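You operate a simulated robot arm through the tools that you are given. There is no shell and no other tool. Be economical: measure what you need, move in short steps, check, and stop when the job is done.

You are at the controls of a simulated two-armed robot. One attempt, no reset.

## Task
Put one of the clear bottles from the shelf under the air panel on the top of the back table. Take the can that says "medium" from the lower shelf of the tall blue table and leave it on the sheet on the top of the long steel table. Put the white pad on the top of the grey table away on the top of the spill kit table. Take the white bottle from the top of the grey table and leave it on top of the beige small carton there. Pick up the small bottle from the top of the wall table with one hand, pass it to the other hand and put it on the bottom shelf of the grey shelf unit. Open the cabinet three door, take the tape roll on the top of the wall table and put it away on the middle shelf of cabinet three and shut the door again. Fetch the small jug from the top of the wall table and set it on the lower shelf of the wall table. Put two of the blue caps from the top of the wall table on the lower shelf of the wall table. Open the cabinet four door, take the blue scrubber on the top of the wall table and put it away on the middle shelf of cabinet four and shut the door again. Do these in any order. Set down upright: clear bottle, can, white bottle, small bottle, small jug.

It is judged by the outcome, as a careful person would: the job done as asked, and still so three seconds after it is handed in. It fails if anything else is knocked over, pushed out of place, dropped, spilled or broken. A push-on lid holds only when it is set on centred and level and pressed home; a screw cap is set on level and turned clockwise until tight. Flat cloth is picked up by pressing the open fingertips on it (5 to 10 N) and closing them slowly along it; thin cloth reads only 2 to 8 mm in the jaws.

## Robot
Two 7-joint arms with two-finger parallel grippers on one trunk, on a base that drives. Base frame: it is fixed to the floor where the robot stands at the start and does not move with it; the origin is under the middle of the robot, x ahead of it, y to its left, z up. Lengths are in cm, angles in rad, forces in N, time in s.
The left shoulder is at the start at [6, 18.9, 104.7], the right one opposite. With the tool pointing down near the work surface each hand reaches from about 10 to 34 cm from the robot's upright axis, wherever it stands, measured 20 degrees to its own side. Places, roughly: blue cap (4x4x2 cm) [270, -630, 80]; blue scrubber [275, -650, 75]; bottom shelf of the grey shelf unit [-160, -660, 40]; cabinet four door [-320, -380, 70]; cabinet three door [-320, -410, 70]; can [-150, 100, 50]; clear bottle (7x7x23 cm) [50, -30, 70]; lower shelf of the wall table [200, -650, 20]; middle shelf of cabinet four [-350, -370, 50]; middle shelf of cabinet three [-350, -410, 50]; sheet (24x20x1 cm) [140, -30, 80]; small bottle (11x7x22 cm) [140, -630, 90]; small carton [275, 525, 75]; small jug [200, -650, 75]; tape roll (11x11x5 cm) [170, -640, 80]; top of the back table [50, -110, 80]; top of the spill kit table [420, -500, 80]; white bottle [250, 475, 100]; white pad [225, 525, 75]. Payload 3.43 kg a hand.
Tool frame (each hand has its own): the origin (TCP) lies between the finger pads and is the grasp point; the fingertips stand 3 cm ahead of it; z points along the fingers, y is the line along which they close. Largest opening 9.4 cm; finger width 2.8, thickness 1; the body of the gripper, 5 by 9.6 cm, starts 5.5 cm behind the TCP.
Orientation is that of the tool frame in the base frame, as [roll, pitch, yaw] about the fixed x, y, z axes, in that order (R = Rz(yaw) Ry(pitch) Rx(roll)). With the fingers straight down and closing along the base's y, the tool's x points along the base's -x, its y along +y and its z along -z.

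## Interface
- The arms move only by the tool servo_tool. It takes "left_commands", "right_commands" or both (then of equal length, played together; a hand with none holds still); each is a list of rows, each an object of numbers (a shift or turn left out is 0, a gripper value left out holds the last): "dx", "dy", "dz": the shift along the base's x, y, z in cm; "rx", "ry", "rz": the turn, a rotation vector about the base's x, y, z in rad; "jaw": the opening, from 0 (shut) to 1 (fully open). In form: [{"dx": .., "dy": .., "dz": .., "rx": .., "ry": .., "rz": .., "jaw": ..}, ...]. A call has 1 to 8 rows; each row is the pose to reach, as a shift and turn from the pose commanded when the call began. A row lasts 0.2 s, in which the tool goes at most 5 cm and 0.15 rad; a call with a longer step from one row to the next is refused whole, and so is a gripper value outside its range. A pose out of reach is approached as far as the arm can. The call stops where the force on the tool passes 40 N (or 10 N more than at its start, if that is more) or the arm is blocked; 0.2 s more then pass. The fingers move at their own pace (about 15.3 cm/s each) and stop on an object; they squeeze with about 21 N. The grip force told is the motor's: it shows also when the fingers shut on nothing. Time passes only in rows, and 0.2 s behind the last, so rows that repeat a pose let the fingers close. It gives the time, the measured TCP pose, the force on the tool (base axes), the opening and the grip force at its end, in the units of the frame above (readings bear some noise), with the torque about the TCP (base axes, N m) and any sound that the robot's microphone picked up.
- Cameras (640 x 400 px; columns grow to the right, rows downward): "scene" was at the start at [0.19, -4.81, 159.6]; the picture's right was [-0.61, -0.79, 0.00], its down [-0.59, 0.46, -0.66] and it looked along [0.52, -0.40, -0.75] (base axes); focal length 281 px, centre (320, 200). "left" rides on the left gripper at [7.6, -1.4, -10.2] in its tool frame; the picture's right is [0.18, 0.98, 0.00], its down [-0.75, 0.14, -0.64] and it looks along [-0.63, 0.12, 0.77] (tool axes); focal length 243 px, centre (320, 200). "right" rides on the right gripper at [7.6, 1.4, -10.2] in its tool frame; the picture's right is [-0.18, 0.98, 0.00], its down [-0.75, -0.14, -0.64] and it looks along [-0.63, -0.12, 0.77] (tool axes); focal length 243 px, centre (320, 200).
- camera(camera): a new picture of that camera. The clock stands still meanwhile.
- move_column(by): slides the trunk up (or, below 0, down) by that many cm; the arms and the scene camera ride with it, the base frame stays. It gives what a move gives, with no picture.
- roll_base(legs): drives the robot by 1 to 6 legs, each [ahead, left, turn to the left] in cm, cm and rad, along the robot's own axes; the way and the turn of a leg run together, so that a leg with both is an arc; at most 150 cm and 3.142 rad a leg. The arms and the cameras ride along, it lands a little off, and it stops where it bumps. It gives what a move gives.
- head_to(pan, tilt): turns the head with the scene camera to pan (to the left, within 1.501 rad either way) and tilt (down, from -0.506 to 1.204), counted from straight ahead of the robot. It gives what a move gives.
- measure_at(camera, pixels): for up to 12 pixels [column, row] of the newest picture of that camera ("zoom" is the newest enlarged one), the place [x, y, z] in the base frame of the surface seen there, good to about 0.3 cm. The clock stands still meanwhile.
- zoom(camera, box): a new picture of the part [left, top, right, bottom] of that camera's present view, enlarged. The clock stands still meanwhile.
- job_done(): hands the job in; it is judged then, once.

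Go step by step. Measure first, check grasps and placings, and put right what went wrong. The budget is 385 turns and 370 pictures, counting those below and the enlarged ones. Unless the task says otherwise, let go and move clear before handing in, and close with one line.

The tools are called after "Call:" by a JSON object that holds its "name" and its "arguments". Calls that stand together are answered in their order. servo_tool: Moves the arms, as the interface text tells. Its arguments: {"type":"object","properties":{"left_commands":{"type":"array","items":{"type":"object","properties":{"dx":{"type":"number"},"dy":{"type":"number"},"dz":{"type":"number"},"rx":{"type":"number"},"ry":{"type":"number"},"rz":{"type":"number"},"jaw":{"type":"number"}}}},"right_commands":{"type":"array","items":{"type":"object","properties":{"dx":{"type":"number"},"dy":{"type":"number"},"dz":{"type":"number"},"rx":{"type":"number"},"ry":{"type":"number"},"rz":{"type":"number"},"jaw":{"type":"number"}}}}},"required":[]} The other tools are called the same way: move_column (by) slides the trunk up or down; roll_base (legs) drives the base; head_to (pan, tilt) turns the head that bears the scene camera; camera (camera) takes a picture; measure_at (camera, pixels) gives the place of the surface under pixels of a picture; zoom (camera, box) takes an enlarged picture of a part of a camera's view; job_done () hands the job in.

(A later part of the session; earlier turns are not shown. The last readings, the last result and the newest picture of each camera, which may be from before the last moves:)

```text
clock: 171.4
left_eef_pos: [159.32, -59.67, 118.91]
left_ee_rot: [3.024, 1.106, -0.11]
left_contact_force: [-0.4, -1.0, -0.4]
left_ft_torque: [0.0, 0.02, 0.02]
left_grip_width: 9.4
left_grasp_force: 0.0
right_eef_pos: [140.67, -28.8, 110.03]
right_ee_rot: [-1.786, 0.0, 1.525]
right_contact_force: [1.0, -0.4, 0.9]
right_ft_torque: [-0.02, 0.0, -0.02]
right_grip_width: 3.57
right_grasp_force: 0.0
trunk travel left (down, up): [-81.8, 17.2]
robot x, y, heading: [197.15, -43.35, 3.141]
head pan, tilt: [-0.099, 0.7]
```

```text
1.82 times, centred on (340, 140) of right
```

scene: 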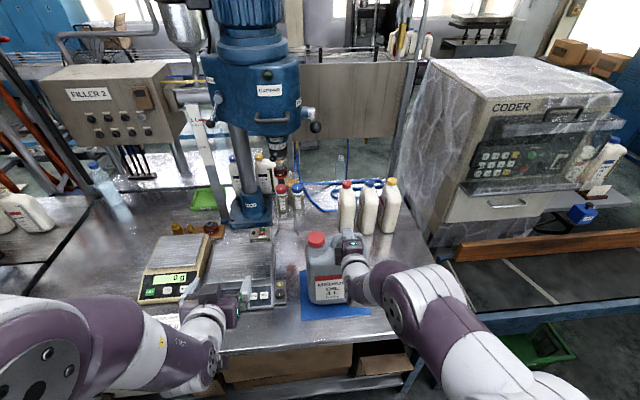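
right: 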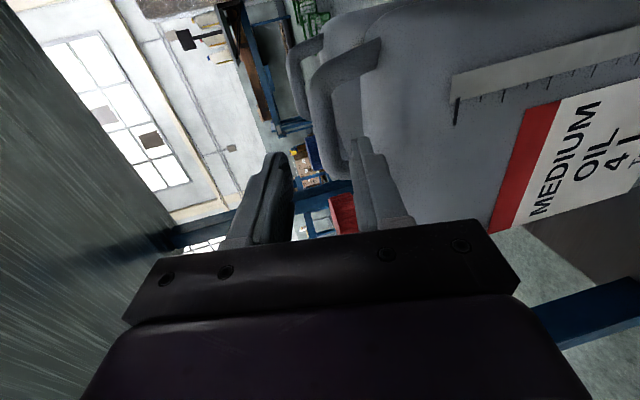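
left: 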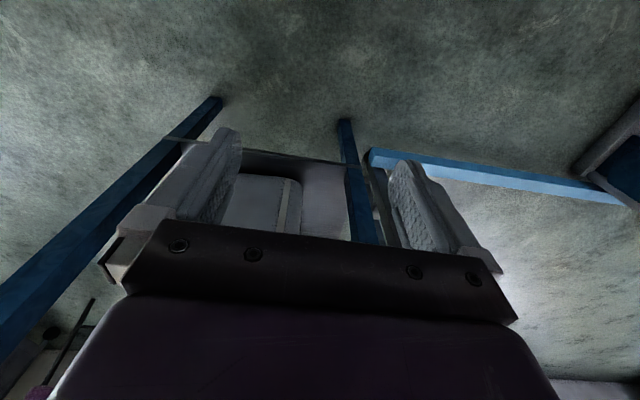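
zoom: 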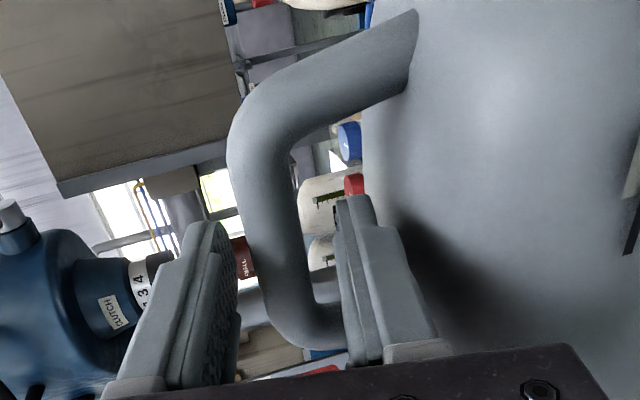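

Released, clear of the bar. I back off 40 cm and check.

Call:
{"name": "roll_base", "arguments": {"legs": [[-40, 0, 0]]}}

Call:
{"name": "camera", "arguments": {"camera": "scene"}}

```text
clock: 173.9
left_eef_pos: [199.61, -59.9, 118.85]
left_ee_rot: [3.024, 1.104, -0.097]
left_contact_force: [0.1, -0.1, -0.9]
left_ft_torque: [-0.03, -0.02, -0.02]
left_grip_width: 9.39
left_grasp_force: 0.1
right_eef_pos: [180.57, -29.4, 110.04]
right_ee_rot: [-1.784, 0.001, 1.536]
right_contact_force: [-0.9, 0.2, 0.0]
right_ft_torque: [0.01, -0.02, 0.0]
right_grip_width: 3.59
right_grasp_force: 0.0
trunk travel left (down, up): [-81.8, 17.2]
robot x, y, heading: [237.39, -43.53, -3.135]
head pan, tilt: [-0.099, 0.7]
```

```text
315 pictures are left
```

scene: 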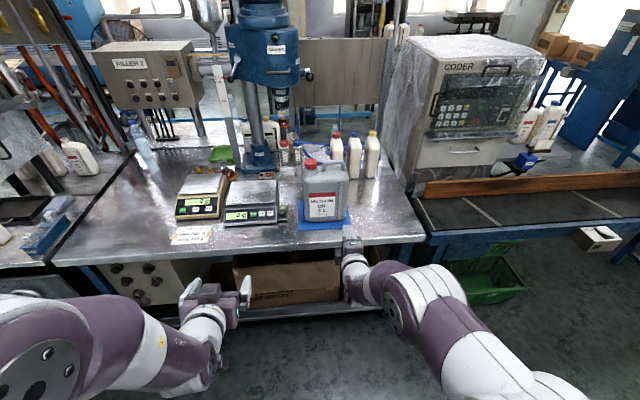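

The can stands on the sheet. Next the grey table to the north: I turn to +y and drive up the aisle.

Call:
{"name": "roll_base", "arguments": {"legs": [[0, 0, -1.575], [150, 0, 0], [140, 0, 0]]}}

Call:
{"name": "head_to", "arguments": {"pan": 0, "tilt": 0.4}}

Call:
{"name": "camera", "arguments": {"camera": "scene"}}

```text
clock: 191.8
left_eef_pos: [229.62, 284.75, 118.98]
left_ee_rot: [3.024, 1.103, -1.713]
left_contact_force: [0.4, -0.3, 0.0]
left_ft_torque: [0.01, 0.01, 0.02]
left_grip_width: 9.4
left_grasp_force: 0.1
right_eef_pos: [261.04, 302.4, 109.91]
right_ee_rot: [-1.786, -0.002, -0.08]
right_contact_force: [-0.3, -1.0, -0.4]
right_ft_torque: [-0.03, 0.0, 0.03]
right_grip_width: 3.56
right_grasp_force: 0.1
trunk travel left (down, up): [-81.8, 17.2]
robot x, y, heading: [244.66, 246.8, 1.532]
head pan, tilt: [-0.099, 0.7]
```

```text
clock: 192.6
left_eef_pos: [229.6, 284.76, 118.88]
left_ee_rot: [3.025, 1.105, -1.715]
left_contact_force: [0.1, 0.2, 0.6]
left_ft_torque: [-0.02, -0.02, 0.01]
left_grip_width: 9.39
left_grasp_force: 0.0
right_eef_pos: [261.13, 302.42, 109.94]
right_ee_rot: [-1.785, 0.0, -0.081]
right_contact_force: [-0.9, 0.0, 0.8]
right_ft_torque: [0.01, -0.02, 0.02]
right_grip_width: 3.56
right_grasp_force: 0.0
trunk travel left (down, up): [-81.8, 17.2]
robot x, y, heading: [244.53, 246.39, 1.531]
head pan, tilt: [0.0, 0.4]
```

```text
314 pictures are left
```

scene: 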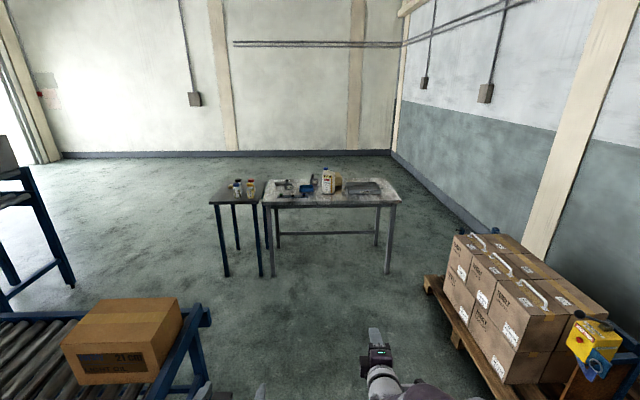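

The grey table is ahead. I zoom and measure.

Call:
{"name": "zoom", "arguments": {"camera": "scene", "box": [200, 160, 420, 290]}}

Call:
{"name": "measure_at", "arguments": {"camera": "scene", "pixels": [[270, 270], [387, 265], [268, 205], [395, 203], [327, 182], [338, 185], [370, 187], [262, 180], [305, 190], [205, 330], [440, 290]]}}

```text
2.91 times, centred on (310, 225) of scene
```

zoom: 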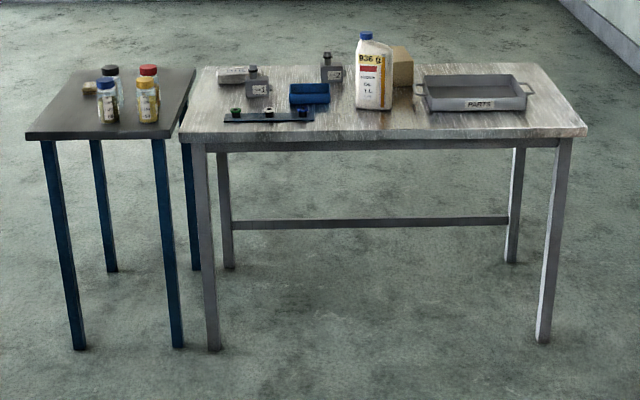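

```text
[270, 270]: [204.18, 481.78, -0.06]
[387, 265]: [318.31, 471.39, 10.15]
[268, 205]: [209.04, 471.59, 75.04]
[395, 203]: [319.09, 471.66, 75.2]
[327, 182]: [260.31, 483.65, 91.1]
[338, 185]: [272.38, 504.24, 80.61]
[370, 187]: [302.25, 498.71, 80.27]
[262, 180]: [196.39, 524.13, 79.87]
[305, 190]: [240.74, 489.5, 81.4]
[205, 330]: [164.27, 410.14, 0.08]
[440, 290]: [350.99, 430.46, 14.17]
```

I drive nearer and bring both hands back to pointing down.

Call:
{"name": "servo_tool", "arguments": {"left_commands": [{"rx": -0.14}, {"rx": -0.28}, {"rx": -0.42}, {"rx": -0.56}, {"rx": -0.7}, {"rx": -0.84}, {"rx": -0.98}], "right_commands": [{"dx": 1, "dy": -2, "rx": -0.07, "ry": 0.079, "rz": -0.091}, {"dx": 2, "dy": -4, "rx": -0.14, "ry": 0.158, "rz": -0.182}, {"dx": 3, "dy": -6, "rx": -0.21, "ry": 0.236, "rz": -0.273}, {"dx": 4, "dy": -8, "rx": -0.281, "ry": 0.315, "rz": -0.364}, {"dx": 5, "dy": -10, "rx": -0.351, "ry": 0.394, "rz": -0.455}, {"dx": 6, "dy": -12, "rx": -0.421, "ry": 0.473, "rz": -0.546}, {"dx": 7, "dy": -14, "rx": -0.491, "ry": 0.551, "rz": -0.637}]}}

Call:
{"name": "servo_tool", "arguments": {"left_commands": [{"rx": -0.05}, {"rx": -0.1}, {"rx": -0.12}, {"rx": -0.12}, {"rx": -0.12}, {"rx": -0.12}, {"rx": -0.12}], "right_commands": [{"dx": 1, "dy": -2, "rx": -0.07, "ry": 0.079, "rz": -0.091, "jaw": 0.9}, {"dx": 2, "dy": -4, "rx": -0.14, "ry": 0.158, "rz": -0.182}, {"dx": 3, "dy": -6, "rx": -0.21, "ry": 0.236, "rz": -0.273}, {"dx": 4, "dy": -8, "rx": -0.281, "ry": 0.315, "rz": -0.364}, {"dx": 5, "dy": -10, "rx": -0.351, "ry": 0.394, "rz": -0.455}, {"dx": 5, "dy": -12, "rx": -0.421, "ry": 0.473, "rz": -0.546}, {"dx": 5, "dy": -12, "rx": -0.491, "ry": 0.551, "rz": -0.637}]}}

Call:
{"name": "roll_base", "arguments": {"legs": [[130, 0, 0.04], [40, 0, 0]]}}

Call:
{"name": "head_to", "arguments": {"pan": 0, "tilt": 0.8}}

Call:
{"name": "camera", "arguments": {"camera": "scene"}}

```text
clock: 194.2
left_eef_pos: [229.77, 285.0, 118.91]
left_ee_rot: [-3.137, 0.126, -1.637]
left_contact_force: [-0.1, 0.4, -0.8]
left_ft_torque: [-0.02, 0.03, 0.01]
left_grip_width: 9.42
left_grasp_force: 0.1
left hand out of reach, approached as far as the arm can: row 4, 5, 6
right_eef_pos: [268.15, 288.64, 110.02]
right_ee_rot: [-2.466, 0.279, -0.849]
right_contact_force: [-0.2, 0.3, 0.6]
right_ft_torque: [0.0, 0.02, -0.01]
right_grip_width: 3.54
right_grasp_force: 0.1
trunk travel left (down, up): [-81.8, 17.2]
robot x, y, heading: [244.56, 246.55, 1.532]
head pan, tilt: [0.0, 0.4]
```

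```text
clock: 195.8
left_eef_pos: [229.72, 284.78, 118.95]
left_ee_rot: [-3.132, 0.007, -1.636]
left_contact_force: [-0.6, -0.6, 0.4]
left_ft_torque: [-0.03, 0.02, 0.01]
left_grip_width: 9.38
left_grasp_force: 0.0
right_eef_pos: [273.2, 276.41, 110.06]
right_ee_rot: [-3.141, -0.006, -1.61]
right_contact_force: [0.1, 0.0, -0.4]
right_ft_torque: [-0.01, -0.01, 0.02]
right_grip_width: 8.45
right_grasp_force: 0.1
trunk travel left (down, up): [-81.8, 17.2]
robot x, y, heading: [244.76, 246.65, 1.532]
head pan, tilt: [0.0, 0.4]
```

```text
clock: 204.4
left_eef_pos: [232.16, 453.65, 118.87]
left_ee_rot: [-3.131, 0.008, -1.608]
left_contact_force: [0.3, -0.8, -1.0]
left_ft_torque: [0.0, 0.01, 0.01]
left_grip_width: 9.41
left_grasp_force: 0.1
right_eef_pos: [275.83, 446.29, 110.21]
right_ee_rot: [-3.141, -0.004, -1.583]
right_contact_force: [0.2, -0.9, 0.6]
right_ft_torque: [0.03, -0.01, -0.05]
right_grip_width: 8.46
right_grasp_force: 0.1
trunk travel left (down, up): [-81.8, 17.2]
robot x, y, heading: [248.42, 415.94, 1.56]
head pan, tilt: [0.0, 0.4]
```

```text
clock: 205.3
left_eef_pos: [232.31, 453.73, 119.0]
left_ee_rot: [-3.132, 0.007, -1.607]
left_contact_force: [-0.6, 0.3, 0.4]
left_ft_torque: [-0.01, -0.03, 0.04]
left_grip_width: 9.39
left_grasp_force: 0.1
right_eef_pos: [275.8, 446.31, 110.13]
right_ee_rot: [-3.139, -0.004, -1.584]
right_contact_force: [-0.2, 0.2, 0.0]
right_ft_torque: [-0.04, 0.03, 0.0]
right_grip_width: 8.44
right_grasp_force: 0.1
trunk travel left (down, up): [-81.8, 17.2]
robot x, y, heading: [248.5, 415.82, 1.561]
head pan, tilt: [0.0, 0.799]
```

```text
312 pictures are left
```

scene: 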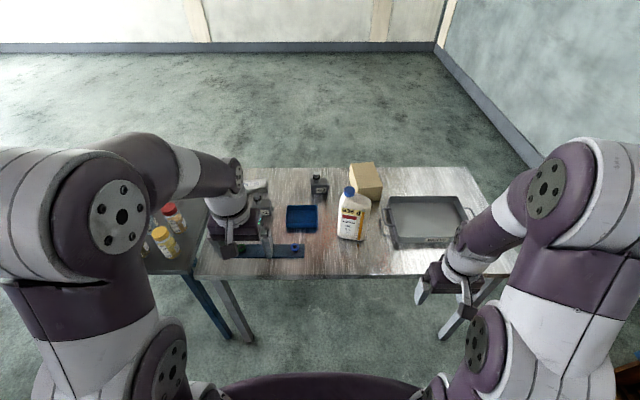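

I measure bottle, carton, table and pad, and the base's front edge.

Call:
{"name": "measure_at", "arguments": {"camera": "scene", "pixels": [[350, 190], [352, 215], [350, 238], [338, 225], [366, 168], [375, 185], [352, 175], [255, 187], [245, 187], [300, 170], [310, 378], [320, 275]]}}

Call:
{"name": "zoom", "arguments": {"camera": "scene", "box": [220, 150, 400, 270]}}

```text
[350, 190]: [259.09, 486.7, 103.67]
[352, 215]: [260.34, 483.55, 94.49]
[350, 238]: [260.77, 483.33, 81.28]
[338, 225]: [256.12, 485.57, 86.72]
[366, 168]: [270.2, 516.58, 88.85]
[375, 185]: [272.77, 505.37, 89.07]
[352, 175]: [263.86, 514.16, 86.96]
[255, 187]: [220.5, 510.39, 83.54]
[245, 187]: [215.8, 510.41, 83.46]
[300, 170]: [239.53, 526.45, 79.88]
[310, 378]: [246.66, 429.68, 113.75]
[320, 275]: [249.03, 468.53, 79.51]
```

```text
3.33 times, centred on (310, 210) of scene
```

zoom: 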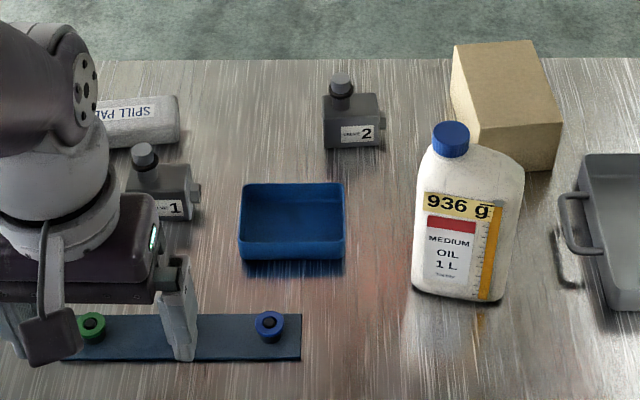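

Bottle cap at about (259.5,487.5,104), carton top z=89 around (270,512). I look straight down to see how the base fits under the table.

Call:
{"name": "head_to", "arguments": {"pan": 0, "tilt": 1.2}}

Call:
{"name": "camera", "arguments": {"camera": "scene"}}

```text
clock: 206.1
left_eef_pos: [232.09, 453.74, 118.96]
left_ee_rot: [-3.129, 0.009, -1.608]
left_contact_force: [-0.2, 0.1, 0.1]
left_ft_torque: [-0.03, 0.01, 0.02]
left_grip_width: 9.39
left_grasp_force: 0.0
right_eef_pos: [275.93, 446.32, 110.06]
right_ee_rot: [-3.141, -0.004, -1.584]
right_contact_force: [0.0, 0.5, -0.4]
right_ft_torque: [-0.02, -0.01, -0.01]
right_grip_width: 8.46
right_grasp_force: 0.0
trunk travel left (down, up): [-81.8, 17.2]
robot x, y, heading: [248.15, 415.66, 1.565]
head pan, tilt: [0.0, 1.201]
```

```text
310 pictures are left
```

scene: 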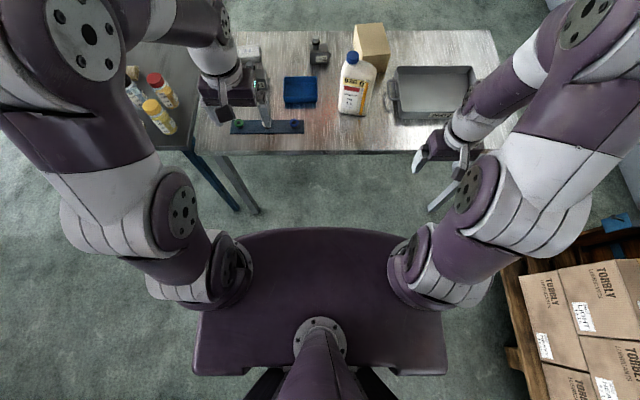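

The torso reaches only ~16 cm ahead of the axis, so the robot can come closer. I drive 27 cm forward and check for a bump.

Call:
{"name": "measure_at", "arguments": {"camera": "scene", "pixels": [[320, 232], [300, 32], [340, 95], [375, 95], [356, 56], [368, 70], [358, 25], [382, 25], [390, 68], [360, 75]]}}

Call:
{"name": "roll_base", "arguments": {"legs": [[27, 0, 0]]}}

Call:
{"name": "head_to", "arguments": {"pan": -0.2, "tilt": 1.0}}

Call:
{"name": "camera", "arguments": {"camera": "scene"}}

Call:
{"name": "camera", "arguments": {"camera": "right"}}

```text
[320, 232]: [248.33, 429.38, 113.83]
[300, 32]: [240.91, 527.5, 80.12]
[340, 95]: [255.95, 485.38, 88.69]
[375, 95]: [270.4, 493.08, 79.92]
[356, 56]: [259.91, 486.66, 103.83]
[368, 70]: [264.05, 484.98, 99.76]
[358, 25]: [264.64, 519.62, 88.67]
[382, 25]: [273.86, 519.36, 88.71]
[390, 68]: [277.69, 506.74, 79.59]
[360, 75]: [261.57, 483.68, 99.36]
```

```text
clock: 208.0
left_eef_pos: [232.29, 480.33, 118.9]
left_ee_rot: [-3.13, 0.009, -1.605]
left_contact_force: [0.2, -0.3, -1.0]
left_ft_torque: [0.0, 0.0, 0.03]
left_grip_width: 9.42
left_grasp_force: 0.1
right_eef_pos: [276.08, 473.27, 110.18]
right_ee_rot: [-3.139, -0.006, -1.583]
right_contact_force: [-0.7, 0.2, -0.3]
right_ft_torque: [-0.02, -0.02, -0.03]
right_grip_width: 8.46
right_grasp_force: 0.0
trunk travel left (down, up): [-81.8, 17.2]
robot x, y, heading: [248.53, 442.86, 1.556]
head pan, tilt: [0.0, 1.201]
```

```text
clock: 208.8
left_eef_pos: [232.56, 480.68, 118.74]
left_ee_rot: [-3.132, 0.009, -1.605]
left_contact_force: [0.6, -0.3, -0.5]
left_ft_torque: [-0.02, 0.0, 0.01]
left_grip_width: 9.4
left_grasp_force: 0.1
right_eef_pos: [276.0, 473.31, 109.96]
right_ee_rot: [-3.139, -0.004, -1.582]
right_contact_force: [0.9, -0.5, 0.3]
right_ft_torque: [0.02, 0.03, 0.0]
right_grip_width: 8.43
right_grasp_force: 0.0
trunk travel left (down, up): [-81.8, 17.2]
robot x, y, heading: [248.73, 442.47, 1.561]
head pan, tilt: [-0.201, 1.0]
```

```text
309 pictures are left
```

scene: 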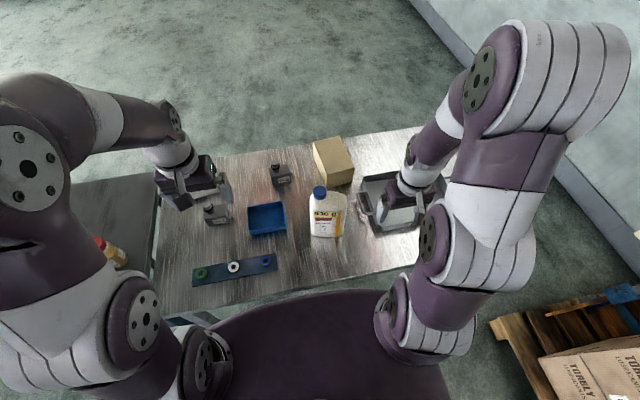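

```text
308 pictures are left
```

right: 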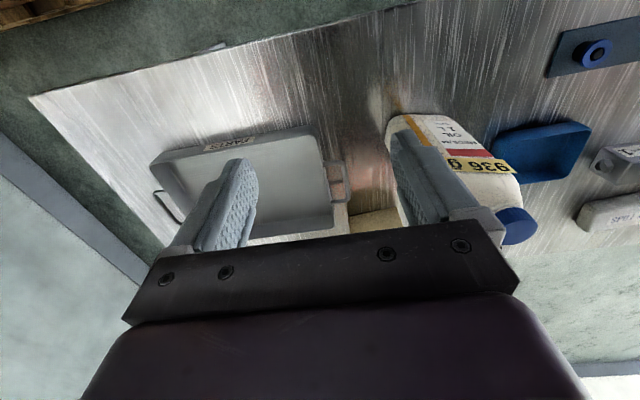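

No bump. I raise the trunk 10 cm and bring the right hand over the bottle cap (260,487.5).

Call:
{"name": "move_column", "arguments": {"by": 10}}

Call:
{"name": "servo_tool", "arguments": {"right_commands": [{"dx": -3.5, "dy": 3, "jaw": 0.7}, {"dx": -7, "dy": 6}, {"dx": -10.5, "dy": 9}, {"dx": -14, "dy": 12}, {"dx": -16.2, "dy": 14.1}, {"dx": -16.2, "dy": 14.1, "dz": -3}, {"dx": -16.2, "dy": 14.1, "dz": -6}, {"dx": -16.2, "dy": 14.1, "dz": -6}]}}

Call:
{"name": "camera", "arguments": {"camera": "right"}}

```text
clock: 210.1
left_eef_pos: [232.32, 480.52, 128.94]
left_ee_rot: [-3.131, 0.01, -1.607]
left_contact_force: [0.1, -0.5, -0.3]
left_ft_torque: [-0.02, 0.0, -0.01]
left_grip_width: 9.4
left_grasp_force: 0.1
right_eef_pos: [275.99, 473.32, 120.05]
right_ee_rot: [-3.14, -0.004, -1.581]
right_contact_force: [0.7, 0.4, 0.0]
right_ft_torque: [0.01, 0.01, 0.0]
right_grip_width: 8.46
right_grasp_force: 0.1
trunk travel left (down, up): [-91.8, 7.2]
robot x, y, heading: [248.59, 442.63, 1.56]
head pan, tilt: [-0.201, 1.0]
```

```text
clock: 211.9
left_eef_pos: [232.27, 480.58, 129.04]
left_ee_rot: [-3.132, 0.008, -1.605]
left_contact_force: [0.1, -0.6, 0.3]
left_ft_torque: [-0.02, 0.0, 0.0]
left_grip_width: 9.42
left_grasp_force: 0.1
right_eef_pos: [259.87, 487.31, 114.14]
right_ee_rot: [-3.14, -0.004, -1.581]
right_contact_force: [0.3, -0.8, 0.4]
right_ft_torque: [0.01, -0.02, -0.04]
right_grip_width: 6.56
right_grasp_force: 0.0
trunk travel left (down, up): [-91.8, 7.2]
robot x, y, heading: [248.43, 442.73, 1.561]
head pan, tilt: [-0.201, 1.0]
```

```text
307 pictures are left
```

right: 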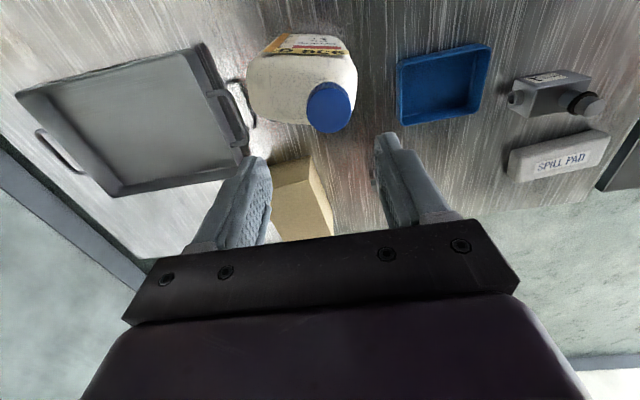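

I measure the cap, carton top and the spill pad from this view.

Call:
{"name": "measure_at", "arguments": {"camera": "right", "pixels": [[328, 107], [312, 107], [346, 107], [330, 88], [330, 126], [250, 80], [356, 70], [575, 145], [515, 160], [604, 140], [605, 155], [290, 200]]}}

```text
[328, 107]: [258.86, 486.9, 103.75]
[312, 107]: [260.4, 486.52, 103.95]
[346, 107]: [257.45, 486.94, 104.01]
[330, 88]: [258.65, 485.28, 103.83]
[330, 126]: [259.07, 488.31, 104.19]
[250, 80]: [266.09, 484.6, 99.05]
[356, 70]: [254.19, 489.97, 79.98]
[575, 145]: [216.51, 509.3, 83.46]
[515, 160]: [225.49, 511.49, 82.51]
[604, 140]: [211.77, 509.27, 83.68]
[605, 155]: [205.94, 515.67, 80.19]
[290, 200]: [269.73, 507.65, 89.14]
```

Cap centre (258.9,486.8), top 104; shoulder ≈99.5. I descend to TCP z 103.4 (tips 100.4) and close on the cap.

Call:
{"name": "servo_tool", "arguments": {"right_commands": [{"dx": -0.9, "dy": -0.5, "dz": -3.5, "jaw": 0.6}, {"dx": -0.9, "dy": -0.5, "dz": -7}, {"dx": -0.9, "dy": -0.5, "dz": -10.6}, {"dx": -0.9, "dy": -0.5, "dz": -10.6}, {"dx": -0.9, "dy": -0.5, "dz": -10.6, "jaw": 0}, {"dx": -0.9, "dy": -0.5, "dz": -10.6, "jaw": 0}, {"dx": -0.9, "dy": -0.5, "dz": -10.6, "jaw": 0}]}}

Call:
{"name": "camera", "arguments": {"camera": "right"}}

```text
clock: 213.0
left_eef_pos: [232.46, 480.22, 129.15]
left_ee_rot: [-3.133, 0.011, -1.606]
left_contact_force: [-0.1, -0.6, -0.1]
left_ft_torque: [0.0, -0.03, -0.01]
left_grip_width: 9.41
left_grasp_force: 0.1
right_eef_pos: [258.96, 487.14, 104.21]
right_ee_rot: [-3.141, 0.011, -1.583]
right_contact_force: [4.8, -6.7, 38.8]
right_ft_torque: [-0.33, -0.43, 0.09]
right_grip_width: 4.23
right_grasp_force: 21.7
trunk travel left (down, up): [-91.8, 7.2]
robot x, y, heading: [248.39, 442.99, 1.566]
head pan, tilt: [-0.201, 1.0]
stopped in row 5 (right hand): the force on the tool passed its limit at 44 N (the readings are from after the stop); the commanded pose is now the measured one
```

```text
306 pictures are left
```

right: 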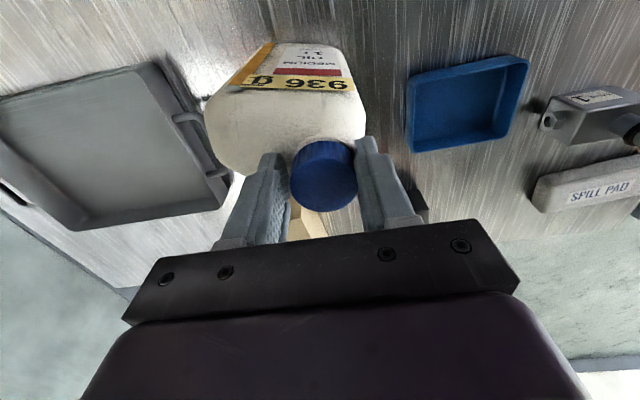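

The finger pressed on the shoulder (39 N) as it closed; the jaws hold at 4.2. I ease up 0.4 and re-read.

Call:
{"name": "servo_tool", "arguments": {"right_commands": [{"dz": 0.3, "jaw": 0.6}, {"dz": 0.6, "jaw": 0.6}, {"dz": 0.6, "jaw": 0}, {"dz": 0.6, "jaw": 0}, {"dz": 0.6, "jaw": 0}]}}

Call:
{"name": "camera", "arguments": {"camera": "right"}}

```text
clock: 214.2
left_eef_pos: [232.32, 480.44, 128.94]
left_ee_rot: [-3.133, 0.008, -1.605]
left_contact_force: [1.0, 0.1, 0.0]
left_ft_torque: [0.02, -0.03, -0.02]
left_grip_width: 9.4
left_grasp_force: 0.1
right_eef_pos: [258.96, 487.28, 104.42]
right_ee_rot: [3.141, 0.003, -1.582]
right_contact_force: [-2.2, -0.2, -0.3]
right_ft_torque: [0.04, 0.33, -0.02]
right_grip_width: 3.71
right_grasp_force: 20.8
trunk travel left (down, up): [-91.8, 7.2]
robot x, y, heading: [248.61, 442.69, 1.566]
head pan, tilt: [-0.201, 1.0]
```

```text
305 pictures are left
```

right: 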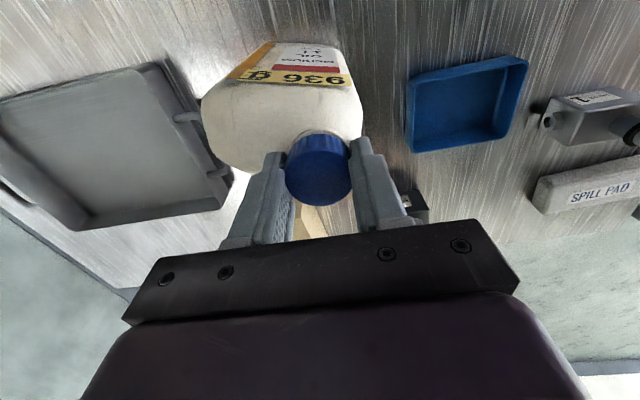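

Clean grip on the cap (3.71 cm, forces ≈0). I lift 3 cm to test.

Call:
{"name": "servo_tool", "arguments": {"right_commands": [{"dz": 0.7}, {"dz": 1.5}, {"dz": 3}, {"dz": 3}]}}

Call:
{"name": "camera", "arguments": {"camera": "right"}}

Call:
{"name": "camera", "arguments": {"camera": "scene"}}

```text
clock: 215.2
left_eef_pos: [232.37, 480.66, 128.89]
left_ee_rot: [-3.133, 0.006, -1.605]
left_contact_force: [0.2, -0.2, -0.1]
left_ft_torque: [0.01, 0.0, 0.02]
left_grip_width: 9.4
left_grasp_force: 0.1
right_eef_pos: [258.94, 487.33, 107.39]
right_ee_rot: [-3.141, 0.003, -1.583]
right_contact_force: [-0.3, 0.4, -9.2]
right_ft_torque: [0.04, 0.22, -0.01]
right_grip_width: 3.7
right_grasp_force: 21.1
trunk travel left (down, up): [-91.8, 7.2]
robot x, y, heading: [248.77, 442.79, 1.562]
head pan, tilt: [-0.201, 1.0]
```

```text
304 pictures are left
```

right: 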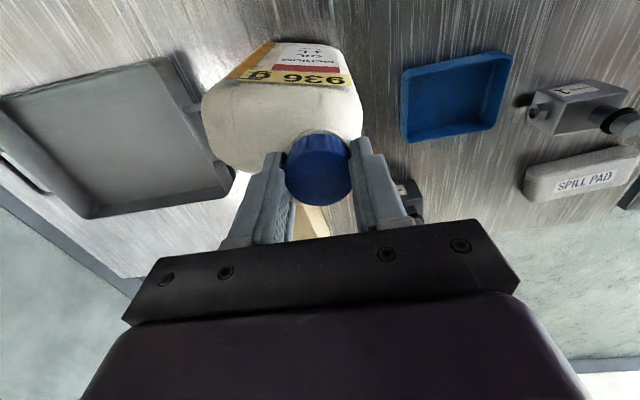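

```text
303 pictures are left
```

scene: 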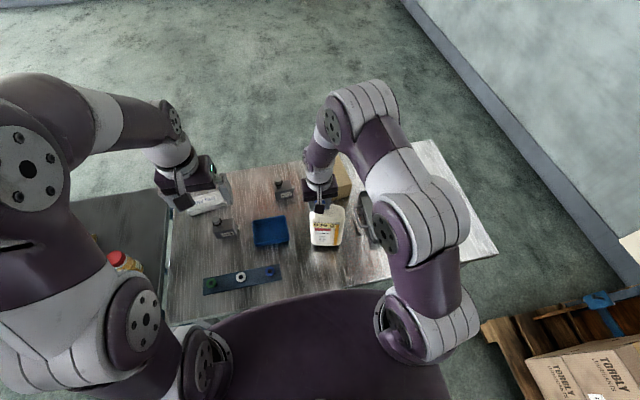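

Lifted (9.2 N), upright. To reach the carton I'll raise the trunk, pull the bottle in, drive closer and turn left so the right shoulder leads.

Call:
{"name": "move_column", "arguments": {"by": 7}}

Call:
{"name": "servo_tool", "arguments": {"right_commands": [{"dy": -3, "dz": 0.5}, {"dy": -6, "dz": 1}, {"dy": -9, "dz": 2}, {"dy": -12, "dz": 3}, {"dy": -12, "dz": 3}]}}

Call:
{"name": "roll_base", "arguments": {"legs": [[8, 0, 0]]}}

Call:
{"name": "camera", "arguments": {"camera": "scene"}}

```text
clock: 216.3
left_eef_pos: [232.35, 480.54, 135.82]
left_ee_rot: [-3.131, 0.01, -1.608]
left_contact_force: [-1.2, 0.9, 0.1]
left_ft_torque: [-0.03, -0.01, -0.04]
left_grip_width: 9.4
left_grasp_force: 0.0
right_eef_pos: [259.08, 487.36, 114.46]
right_ee_rot: [-3.141, 0.004, -1.583]
right_contact_force: [-0.1, 0.6, -9.7]
right_ft_torque: [0.07, 0.24, 0.01]
right_grip_width: 3.69
right_grasp_force: 20.9
trunk travel left (down, up): [-98.8, 0.2]
robot x, y, heading: [248.59, 442.9, 1.563]
head pan, tilt: [-0.201, 1.0]
```

```text
clock: 217.5
left_eef_pos: [232.4, 480.51, 135.82]
left_ee_rot: [-3.131, 0.008, -1.605]
left_contact_force: [0.4, 1.0, -0.8]
left_ft_torque: [0.01, 0.0, 0.01]
left_grip_width: 9.38
left_grasp_force: 0.0
right_eef_pos: [259.05, 475.48, 117.62]
right_ee_rot: [3.141, 0.004, -1.583]
right_contact_force: [0.0, 1.1, -8.8]
right_ft_torque: [0.05, 0.25, -0.01]
right_grip_width: 3.71
right_grasp_force: 21.3
trunk travel left (down, up): [-98.8, 0.2]
robot x, y, heading: [248.39, 442.96, 1.565]
head pan, tilt: [-0.201, 1.0]
```

```text
clock: 218.6
left_eef_pos: [232.42, 487.74, 136.2]
left_ee_rot: [-3.132, 0.016, -1.607]
left_contact_force: [0.1, -0.6, 0.2]
left_ft_torque: [0.05, 0.0, -0.03]
left_grip_width: 9.39
left_grasp_force: 0.1
right_eef_pos: [259.07, 482.66, 117.82]
right_ee_rot: [3.141, 0.009, -1.582]
right_contact_force: [0.5, -2.0, -9.7]
right_ft_torque: [0.05, 0.2, -0.01]
right_grip_width: 3.69
right_grasp_force: 21.4
trunk travel left (down, up): [-98.8, 0.2]
robot x, y, heading: [248.52, 450.75, 1.56]
head pan, tilt: [-0.201, 1.0]
```

```text
302 pictures are left
```

scene: 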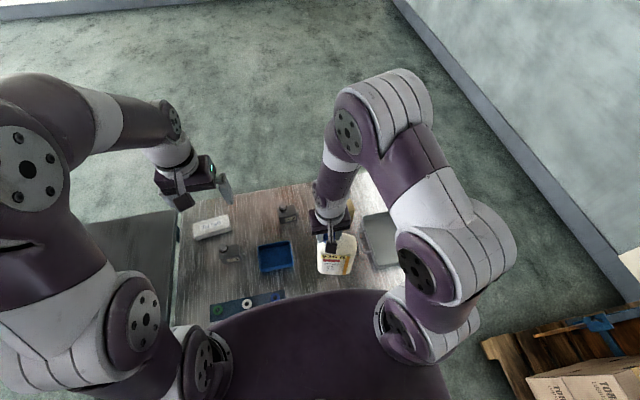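

No bump. I turn left 0.7 rad.

Call:
{"name": "roll_base", "arguments": {"legs": [[0, 0, 0.7]]}}

Call:
{"name": "head_to", "arguments": {"pan": -0.9, "tilt": 1.0}}

Call:
{"name": "camera", "arguments": {"camera": "scene"}}

```text
clock: 220.9
left_eef_pos: [211.71, 468.66, 135.93]
left_ee_rot: [-3.13, 0.009, -0.89]
left_contact_force: [0.5, -0.2, 0.0]
left_ft_torque: [-0.02, 0.03, 0.05]
left_grip_width: 9.41
left_grasp_force: 0.1
right_eef_pos: [235.13, 482.17, 117.69]
right_ee_rot: [3.141, 0.001, -0.869]
right_contact_force: [-0.2, -0.2, -9.5]
right_ft_torque: [-0.1, 0.21, 0.0]
right_grip_width: 3.68
right_grasp_force: 21.5
trunk travel left (down, up): [-98.8, 0.2]
robot x, y, heading: [248.37, 450.84, 2.278]
head pan, tilt: [-0.201, 1.0]
```

```text
clock: 221.9
left_eef_pos: [211.77, 468.69, 135.94]
left_ee_rot: [-3.131, 0.008, -0.891]
left_contact_force: [-0.3, -0.3, 0.3]
left_ft_torque: [0.0, 0.01, -0.01]
left_grip_width: 9.4
left_grasp_force: 0.0
right_eef_pos: [235.17, 482.13, 117.67]
right_ee_rot: [-3.141, 0.002, -0.868]
right_contact_force: [-0.1, -0.6, -9.5]
right_ft_torque: [-0.08, 0.2, 0.02]
right_grip_width: 3.69
right_grasp_force: 20.8
trunk travel left (down, up): [-98.8, 0.2]
robot x, y, heading: [248.45, 451.12, 2.276]
head pan, tilt: [-0.901, 1.0]
```

```text
301 pictures are left
```

scene: 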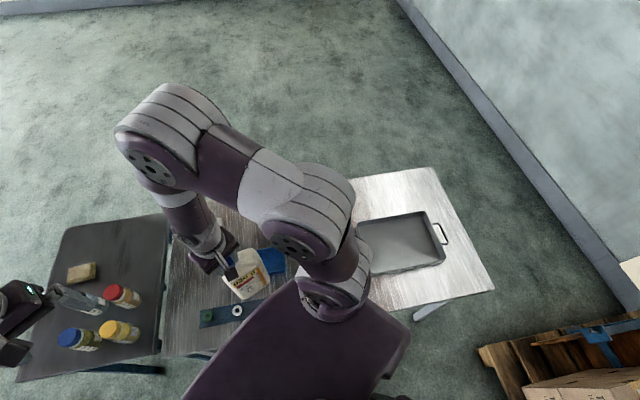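

I move the bottle right along y≈482 to x≈268.7 and undo the yaw.

Call:
{"name": "servo_tool", "arguments": {"right_commands": [{"dx": 4.5, "rz": -0.1}, {"dx": 9, "rz": -0.2}, {"dx": 13.5, "rz": -0.3}, {"dx": 18, "rz": -0.4}, {"dx": 22.5, "rz": -0.5}, {"dx": 27, "rz": -0.6}, {"dx": 31, "rz": -0.7}, {"dx": 33.5, "rz": -0.7}]}}

Call:
{"name": "camera", "arguments": {"camera": "scene"}}

```text
clock: 222.7
left_eef_pos: [211.94, 468.73, 136.0]
left_ee_rot: [-3.131, 0.009, -0.89]
left_contact_force: [0.6, 0.1, 0.3]
left_ft_torque: [0.01, 0.01, 0.0]
left_grip_width: 9.37
left_grasp_force: 0.1
right_eef_pos: [246.81, 482.68, 117.77]
right_ee_rot: [3.134, 0.023, -1.147]
right_contact_force: [-5.1, 9.5, -9.5]
right_ft_torque: [-1.11, -0.19, -0.06]
right_grip_width: 3.66
right_grasp_force: 20.6
trunk travel left (down, up): [-98.8, 0.2]
robot x, y, heading: [248.37, 450.45, 2.278]
head pan, tilt: [-0.901, 1.0]
stopped in row 3 (right hand): the force on the tool passed its limit at 66 N (the readings are from after the stop); the commanded pose is now the measured one
```

```text
300 pictures are left
```

scene: 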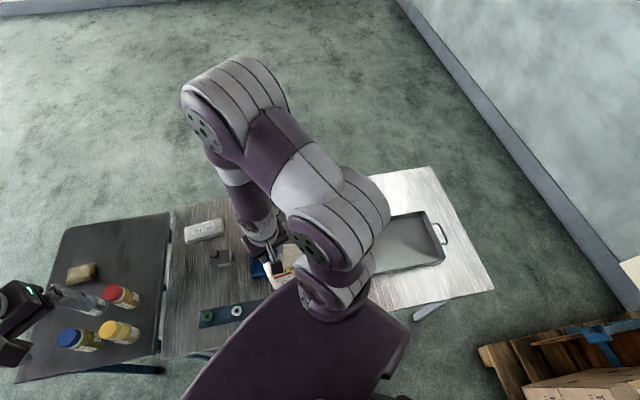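

The bottle touched the robot's own torso side. I back off and go further out (y≈493) before moving right.

Call:
{"name": "servo_tool", "arguments": {"right_commands": [{"dx": -3, "dy": 1}, {"dx": -4, "dy": 4}, {"dx": -4, "dy": 8}, {"dx": -4, "dy": 11}, {"dx": -1, "dy": 11}, {"dx": 3, "dy": 11}]}}

Call:
{"name": "camera", "arguments": {"camera": "right"}}

Call:
{"name": "camera", "arguments": {"camera": "scene"}}

```text
clock: 224.1
left_eef_pos: [211.97, 468.63, 136.01]
left_ee_rot: [-3.132, 0.012, -0.89]
left_contact_force: [0.6, -0.4, 0.5]
left_ft_torque: [-0.03, 0.0, 0.03]
left_grip_width: 9.37
left_grasp_force: 0.1
right_eef_pos: [249.94, 493.91, 117.72]
right_ee_rot: [3.134, 0.022, -1.146]
right_contact_force: [1.1, 0.8, -9.0]
right_ft_torque: [-0.02, 0.22, 0.0]
right_grip_width: 3.65
right_grasp_force: 20.8
trunk travel left (down, up): [-98.8, 0.2]
robot x, y, heading: [248.92, 450.85, 2.276]
head pan, tilt: [-0.901, 1.0]
```

```text
299 pictures are left
```

right: 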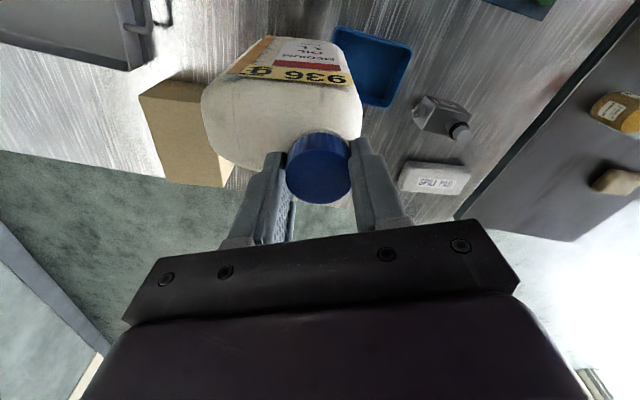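

```text
298 pictures are left
```

scene: 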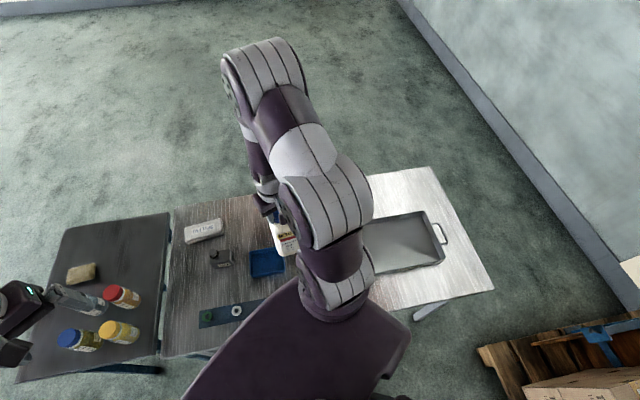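

Bottle is still well held. I continue right, then forward over the carton.

Call:
{"name": "servo_tool", "arguments": {"right_commands": [{"dx": 4.5, "rz": -0.06}, {"dx": 9, "rz": -0.12}, {"dx": 13.5, "rz": -0.18}, {"dx": 17, "dy": 2, "rz": -0.25}, {"dx": 18.7, "dy": 6, "rz": -0.32}, {"dx": 18.7, "dy": 10, "rz": -0.38}, {"dx": 18.7, "dy": 14, "rz": -0.42}, {"dx": 18.7, "dy": 18.4, "rz": -0.42}]}}

Call:
{"name": "camera", "arguments": {"camera": "right"}}

Call:
{"name": "camera", "arguments": {"camera": "scene"}}

```text
clock: 225.9
left_eef_pos: [211.88, 468.96, 135.99]
left_ee_rot: [-3.134, 0.007, -0.892]
left_contact_force: [0.1, 0.8, 1.3]
left_ft_torque: [-0.03, -0.02, -0.01]
left_grip_width: 9.39
left_grasp_force: 0.1
right_eef_pos: [268.51, 512.64, 117.6]
right_ee_rot: [3.135, 0.019, -1.569]
right_contact_force: [0.2, 0.1, -9.2]
right_ft_torque: [0.02, 0.24, 0.03]
right_grip_width: 3.67
right_grasp_force: 20.8
trunk travel left (down, up): [-98.8, 0.2]
robot x, y, heading: [248.45, 450.9, 2.277]
head pan, tilt: [-0.901, 1.0]
```

```text
297 pictures are left
```

right: 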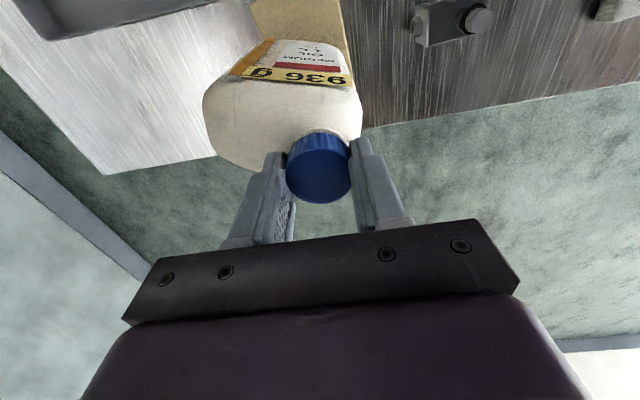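

```text
296 pictures are left
```

scene: 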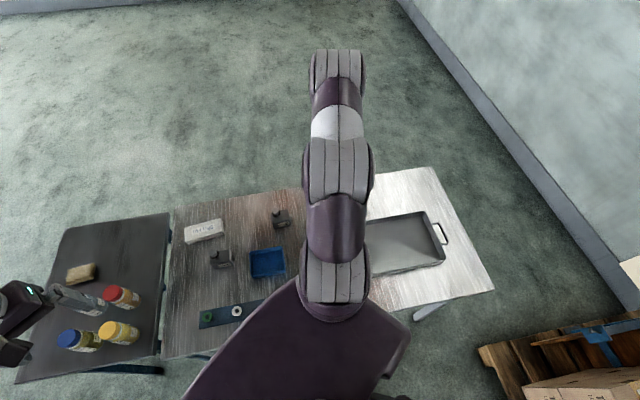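

Over the carton now. I measure the visible carton edges and the bottle body.

Call:
{"name": "measure_at", "arguments": {"camera": "right", "pixels": [[258, 8], [335, 8], [343, 40], [346, 62], [265, 32], [310, 50], [240, 75], [230, 130], [350, 85], [300, 110], [320, 165]]}}

```text
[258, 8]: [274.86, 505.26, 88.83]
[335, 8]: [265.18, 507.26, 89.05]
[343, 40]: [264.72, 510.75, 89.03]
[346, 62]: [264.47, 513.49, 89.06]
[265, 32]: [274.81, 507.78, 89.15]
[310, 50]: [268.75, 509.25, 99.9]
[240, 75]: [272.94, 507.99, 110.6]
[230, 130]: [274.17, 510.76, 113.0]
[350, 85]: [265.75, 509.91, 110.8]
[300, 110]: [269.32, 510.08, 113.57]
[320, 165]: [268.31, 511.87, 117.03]
```

Alignment is good (bottle x 265.5–275.8 over carton 264.5–276). I lower to contact.

Call:
{"name": "servo_tool", "arguments": {"right_commands": [{"dz": -1.5}, {"dz": -3}, {"dz": -3.6}, {"dz": -4}, {"dz": -4.2}, {"dz": -4.2}]}}

```text
clock: 227.3
left_eef_pos: [211.67, 468.58, 135.93]
left_ee_rot: [-3.133, 0.009, -0.889]
left_contact_force: [0.3, 0.8, -0.7]
left_ft_torque: [0.03, -0.02, 0.0]
left_grip_width: 9.39
left_grasp_force: 0.1
right_eef_pos: [268.33, 512.27, 113.69]
right_ee_rot: [3.137, 0.024, -1.567]
right_contact_force: [-1.5, -0.8, -0.7]
right_ft_torque: [-0.43, -0.07, -0.1]
right_grip_width: 3.65
right_grasp_force: 21.1
trunk travel left (down, up): [-98.8, 0.2]
robot x, y, heading: [248.47, 450.69, 2.279]
head pan, tilt: [-0.901, 1.0]
```

Contact: the load has gone off (−0.7 N). I press 0.2 more, open, and rise.

Call:
{"name": "servo_tool", "arguments": {"right_commands": [{"dz": -0.2}, {"dz": -0.2, "jaw": 0.3}, {"dz": -0.2, "jaw": 0.6}, {"dz": -0.2, "jaw": 0.7}, {"dz": 1.5}, {"dz": 3.5}, {"dz": 5.5}]}}

Call:
{"name": "camera", "arguments": {"camera": "right"}}

```text
clock: 228.9
left_eef_pos: [211.63, 468.54, 135.91]
left_ee_rot: [-3.131, 0.009, -0.892]
left_contact_force: [-0.7, 0.2, 0.2]
left_ft_torque: [-0.01, 0.03, 0.02]
left_grip_width: 9.39
left_grasp_force: 0.0
right_eef_pos: [268.38, 512.25, 119.26]
right_ee_rot: [3.138, 0.022, -1.566]
right_contact_force: [1.2, -0.4, -0.2]
right_ft_torque: [-0.03, -0.02, -0.01]
right_grip_width: 6.59
right_grasp_force: 0.0
trunk travel left (down, up): [-98.8, 0.2]
robot x, y, heading: [248.65, 450.73, 2.274]
head pan, tilt: [-0.901, 1.0]
```

```text
295 pictures are left
```

right: 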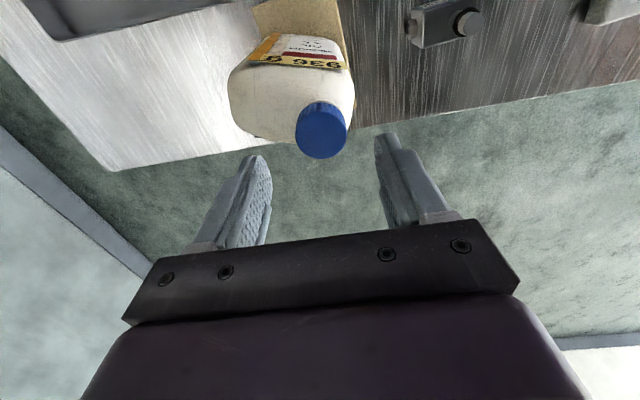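

The bottle stands on the carton. I retract the right arm; the pad at the back-left is best reached from behind the table, so I check the passage on the right side.

Call:
{"name": "servo_tool", "arguments": {"right_commands": [{"dy": -4.5}, {"dy": -9}, {"dy": -13.5}, {"dy": -18}, {"dx": -4, "dy": -20}]}}

Call:
{"name": "measure_at", "arguments": {"camera": "scene", "pixels": [[450, 120], [500, 150], [580, 270], [490, 290], [425, 170], [490, 360], [170, 215], [60, 235], [20, 380], [205, 232], [190, 240], [222, 225]]}}

Call:
{"name": "camera", "arguments": {"camera": "scene"}}

```text
clock: 230.1
left_eef_pos: [211.42, 468.42, 135.87]
left_ee_rot: [-3.129, 0.009, -0.891]
left_contact_force: [-0.5, -0.7, 0.8]
left_ft_torque: [0.02, -0.02, -0.01]
left_grip_width: 9.4
left_grasp_force: 0.0
right_eef_pos: [264.23, 492.08, 119.25]
right_ee_rot: [3.139, 0.024, -1.567]
right_contact_force: [0.2, -0.3, 0.5]
right_ft_torque: [0.02, -0.05, -0.03]
right_grip_width: 6.57
right_grasp_force: 0.0
trunk travel left (down, up): [-98.8, 0.2]
robot x, y, heading: [248.59, 450.84, 2.272]
head pan, tilt: [-0.901, 1.0]
```

```text
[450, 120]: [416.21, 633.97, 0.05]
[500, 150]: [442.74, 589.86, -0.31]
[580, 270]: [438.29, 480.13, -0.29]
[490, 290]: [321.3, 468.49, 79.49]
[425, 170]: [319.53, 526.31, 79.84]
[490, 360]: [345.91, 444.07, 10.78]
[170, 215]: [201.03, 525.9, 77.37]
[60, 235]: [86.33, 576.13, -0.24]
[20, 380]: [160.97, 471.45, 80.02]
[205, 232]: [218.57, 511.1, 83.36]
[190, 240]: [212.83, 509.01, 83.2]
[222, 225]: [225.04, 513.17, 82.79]
```

```text
294 pictures are left
```

scene: 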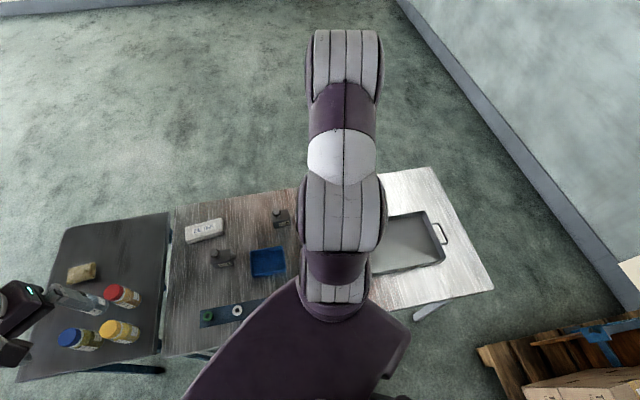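

The right side is blocked by the pallet; the left route is open. I back off, turn west, and look.

Call:
{"name": "roll_base", "arguments": {"legs": [[-22.9, 19.4, 0], [0, 0, 0.87]]}}

Call:
{"name": "head_to", "arguments": {"pan": 0.1, "tilt": 0.7}}

Call:
{"name": "camera", "arguments": {"camera": "scene"}}

```text
clock: 234.4
left_eef_pos: [211.46, 403.87, 135.98]
left_ee_rot: [-3.131, 0.009, -0.02]
left_contact_force: [0.0, 0.1, 0.2]
left_ft_torque: [-0.02, 0.0, -0.02]
left_grip_width: 9.39
left_grasp_force: 0.0
right_eef_pos: [227.24, 459.41, 119.23]
right_ee_rot: [3.135, 0.024, -0.697]
right_contact_force: [0.3, -0.3, -0.7]
right_ft_torque: [0.0, -0.03, 0.0]
right_grip_width: 6.59
right_grasp_force: 0.1
trunk travel left (down, up): [-98.8, 0.2]
robot x, y, heading: [248.95, 420.62, -3.137]
head pan, tilt: [-0.901, 1.0]
```

```text
clock: 235.7
left_eef_pos: [211.28, 403.76, 136.07]
left_ee_rot: [-3.132, 0.009, -0.019]
left_contact_force: [0.4, 0.8, -0.1]
left_ft_torque: [0.0, -0.02, -0.03]
left_grip_width: 9.38
left_grasp_force: 0.0
right_eef_pos: [227.13, 459.44, 119.2]
right_ee_rot: [3.137, 0.022, -0.695]
right_contact_force: [0.0, 0.4, 0.0]
right_ft_torque: [0.0, 0.02, 0.01]
right_grip_width: 6.57
right_grasp_force: 0.1
trunk travel left (down, up): [-98.8, 0.2]
robot x, y, heading: [248.88, 420.49, -3.129]
head pan, tilt: [0.099, 0.7]
```

```text
293 pictures are left
```

scene: 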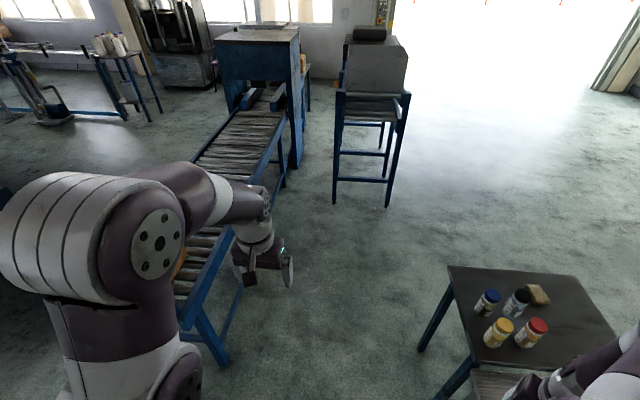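

Call:
{"name": "measure_at", "arguments": {"camera": "scene", "pixels": [[220, 355], [240, 290], [285, 185], [388, 205], [425, 345], [448, 268], [610, 330], [495, 330], [540, 325]]}}

```text
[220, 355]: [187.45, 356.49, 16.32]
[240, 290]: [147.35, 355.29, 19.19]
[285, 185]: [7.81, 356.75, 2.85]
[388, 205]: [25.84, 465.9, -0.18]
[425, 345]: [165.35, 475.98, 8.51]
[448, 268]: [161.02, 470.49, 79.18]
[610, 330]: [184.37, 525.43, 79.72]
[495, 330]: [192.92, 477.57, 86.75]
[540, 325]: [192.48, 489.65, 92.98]
```

The passage between y 357 and 470 is wide enough. I drive west, north, back east behind the table and turn to face −y.

Call:
{"name": "roll_base", "arguments": {"legs": [[150, 2, 0], [0, -145, 0], [-102, 0, 0], [0, 0, 1.57]]}}

Call:
{"name": "head_to", "arguments": {"pan": 0.1, "tilt": 0.9}}

Call:
{"name": "camera", "arguments": {"camera": "scene"}}

```text
refused: leg 1 is longer than a leg can be; nothing moved
```

```text
clock: 236.4
left_eef_pos: [211.28, 403.7, 135.91]
left_ee_rot: [-3.13, 0.009, -0.018]
left_contact_force: [-0.8, -0.2, 0.0]
left_ft_torque: [0.0, 0.03, -0.03]
left_grip_width: 9.42
left_grasp_force: 0.0
right_eef_pos: [227.32, 459.36, 119.21]
right_ee_rot: [3.137, 0.025, -0.697]
right_contact_force: [0.7, 0.8, 0.3]
right_ft_torque: [-0.02, 0.01, 0.02]
right_grip_width: 6.57
right_grasp_force: 0.1
trunk travel left (down, up): [-98.8, 0.2]
robot x, y, heading: [248.77, 420.63, -3.132]
head pan, tilt: [0.099, 0.901]
```

```text
292 pictures are left
```

scene: 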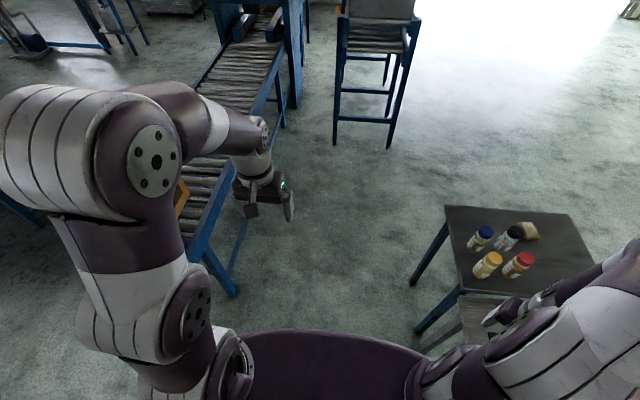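

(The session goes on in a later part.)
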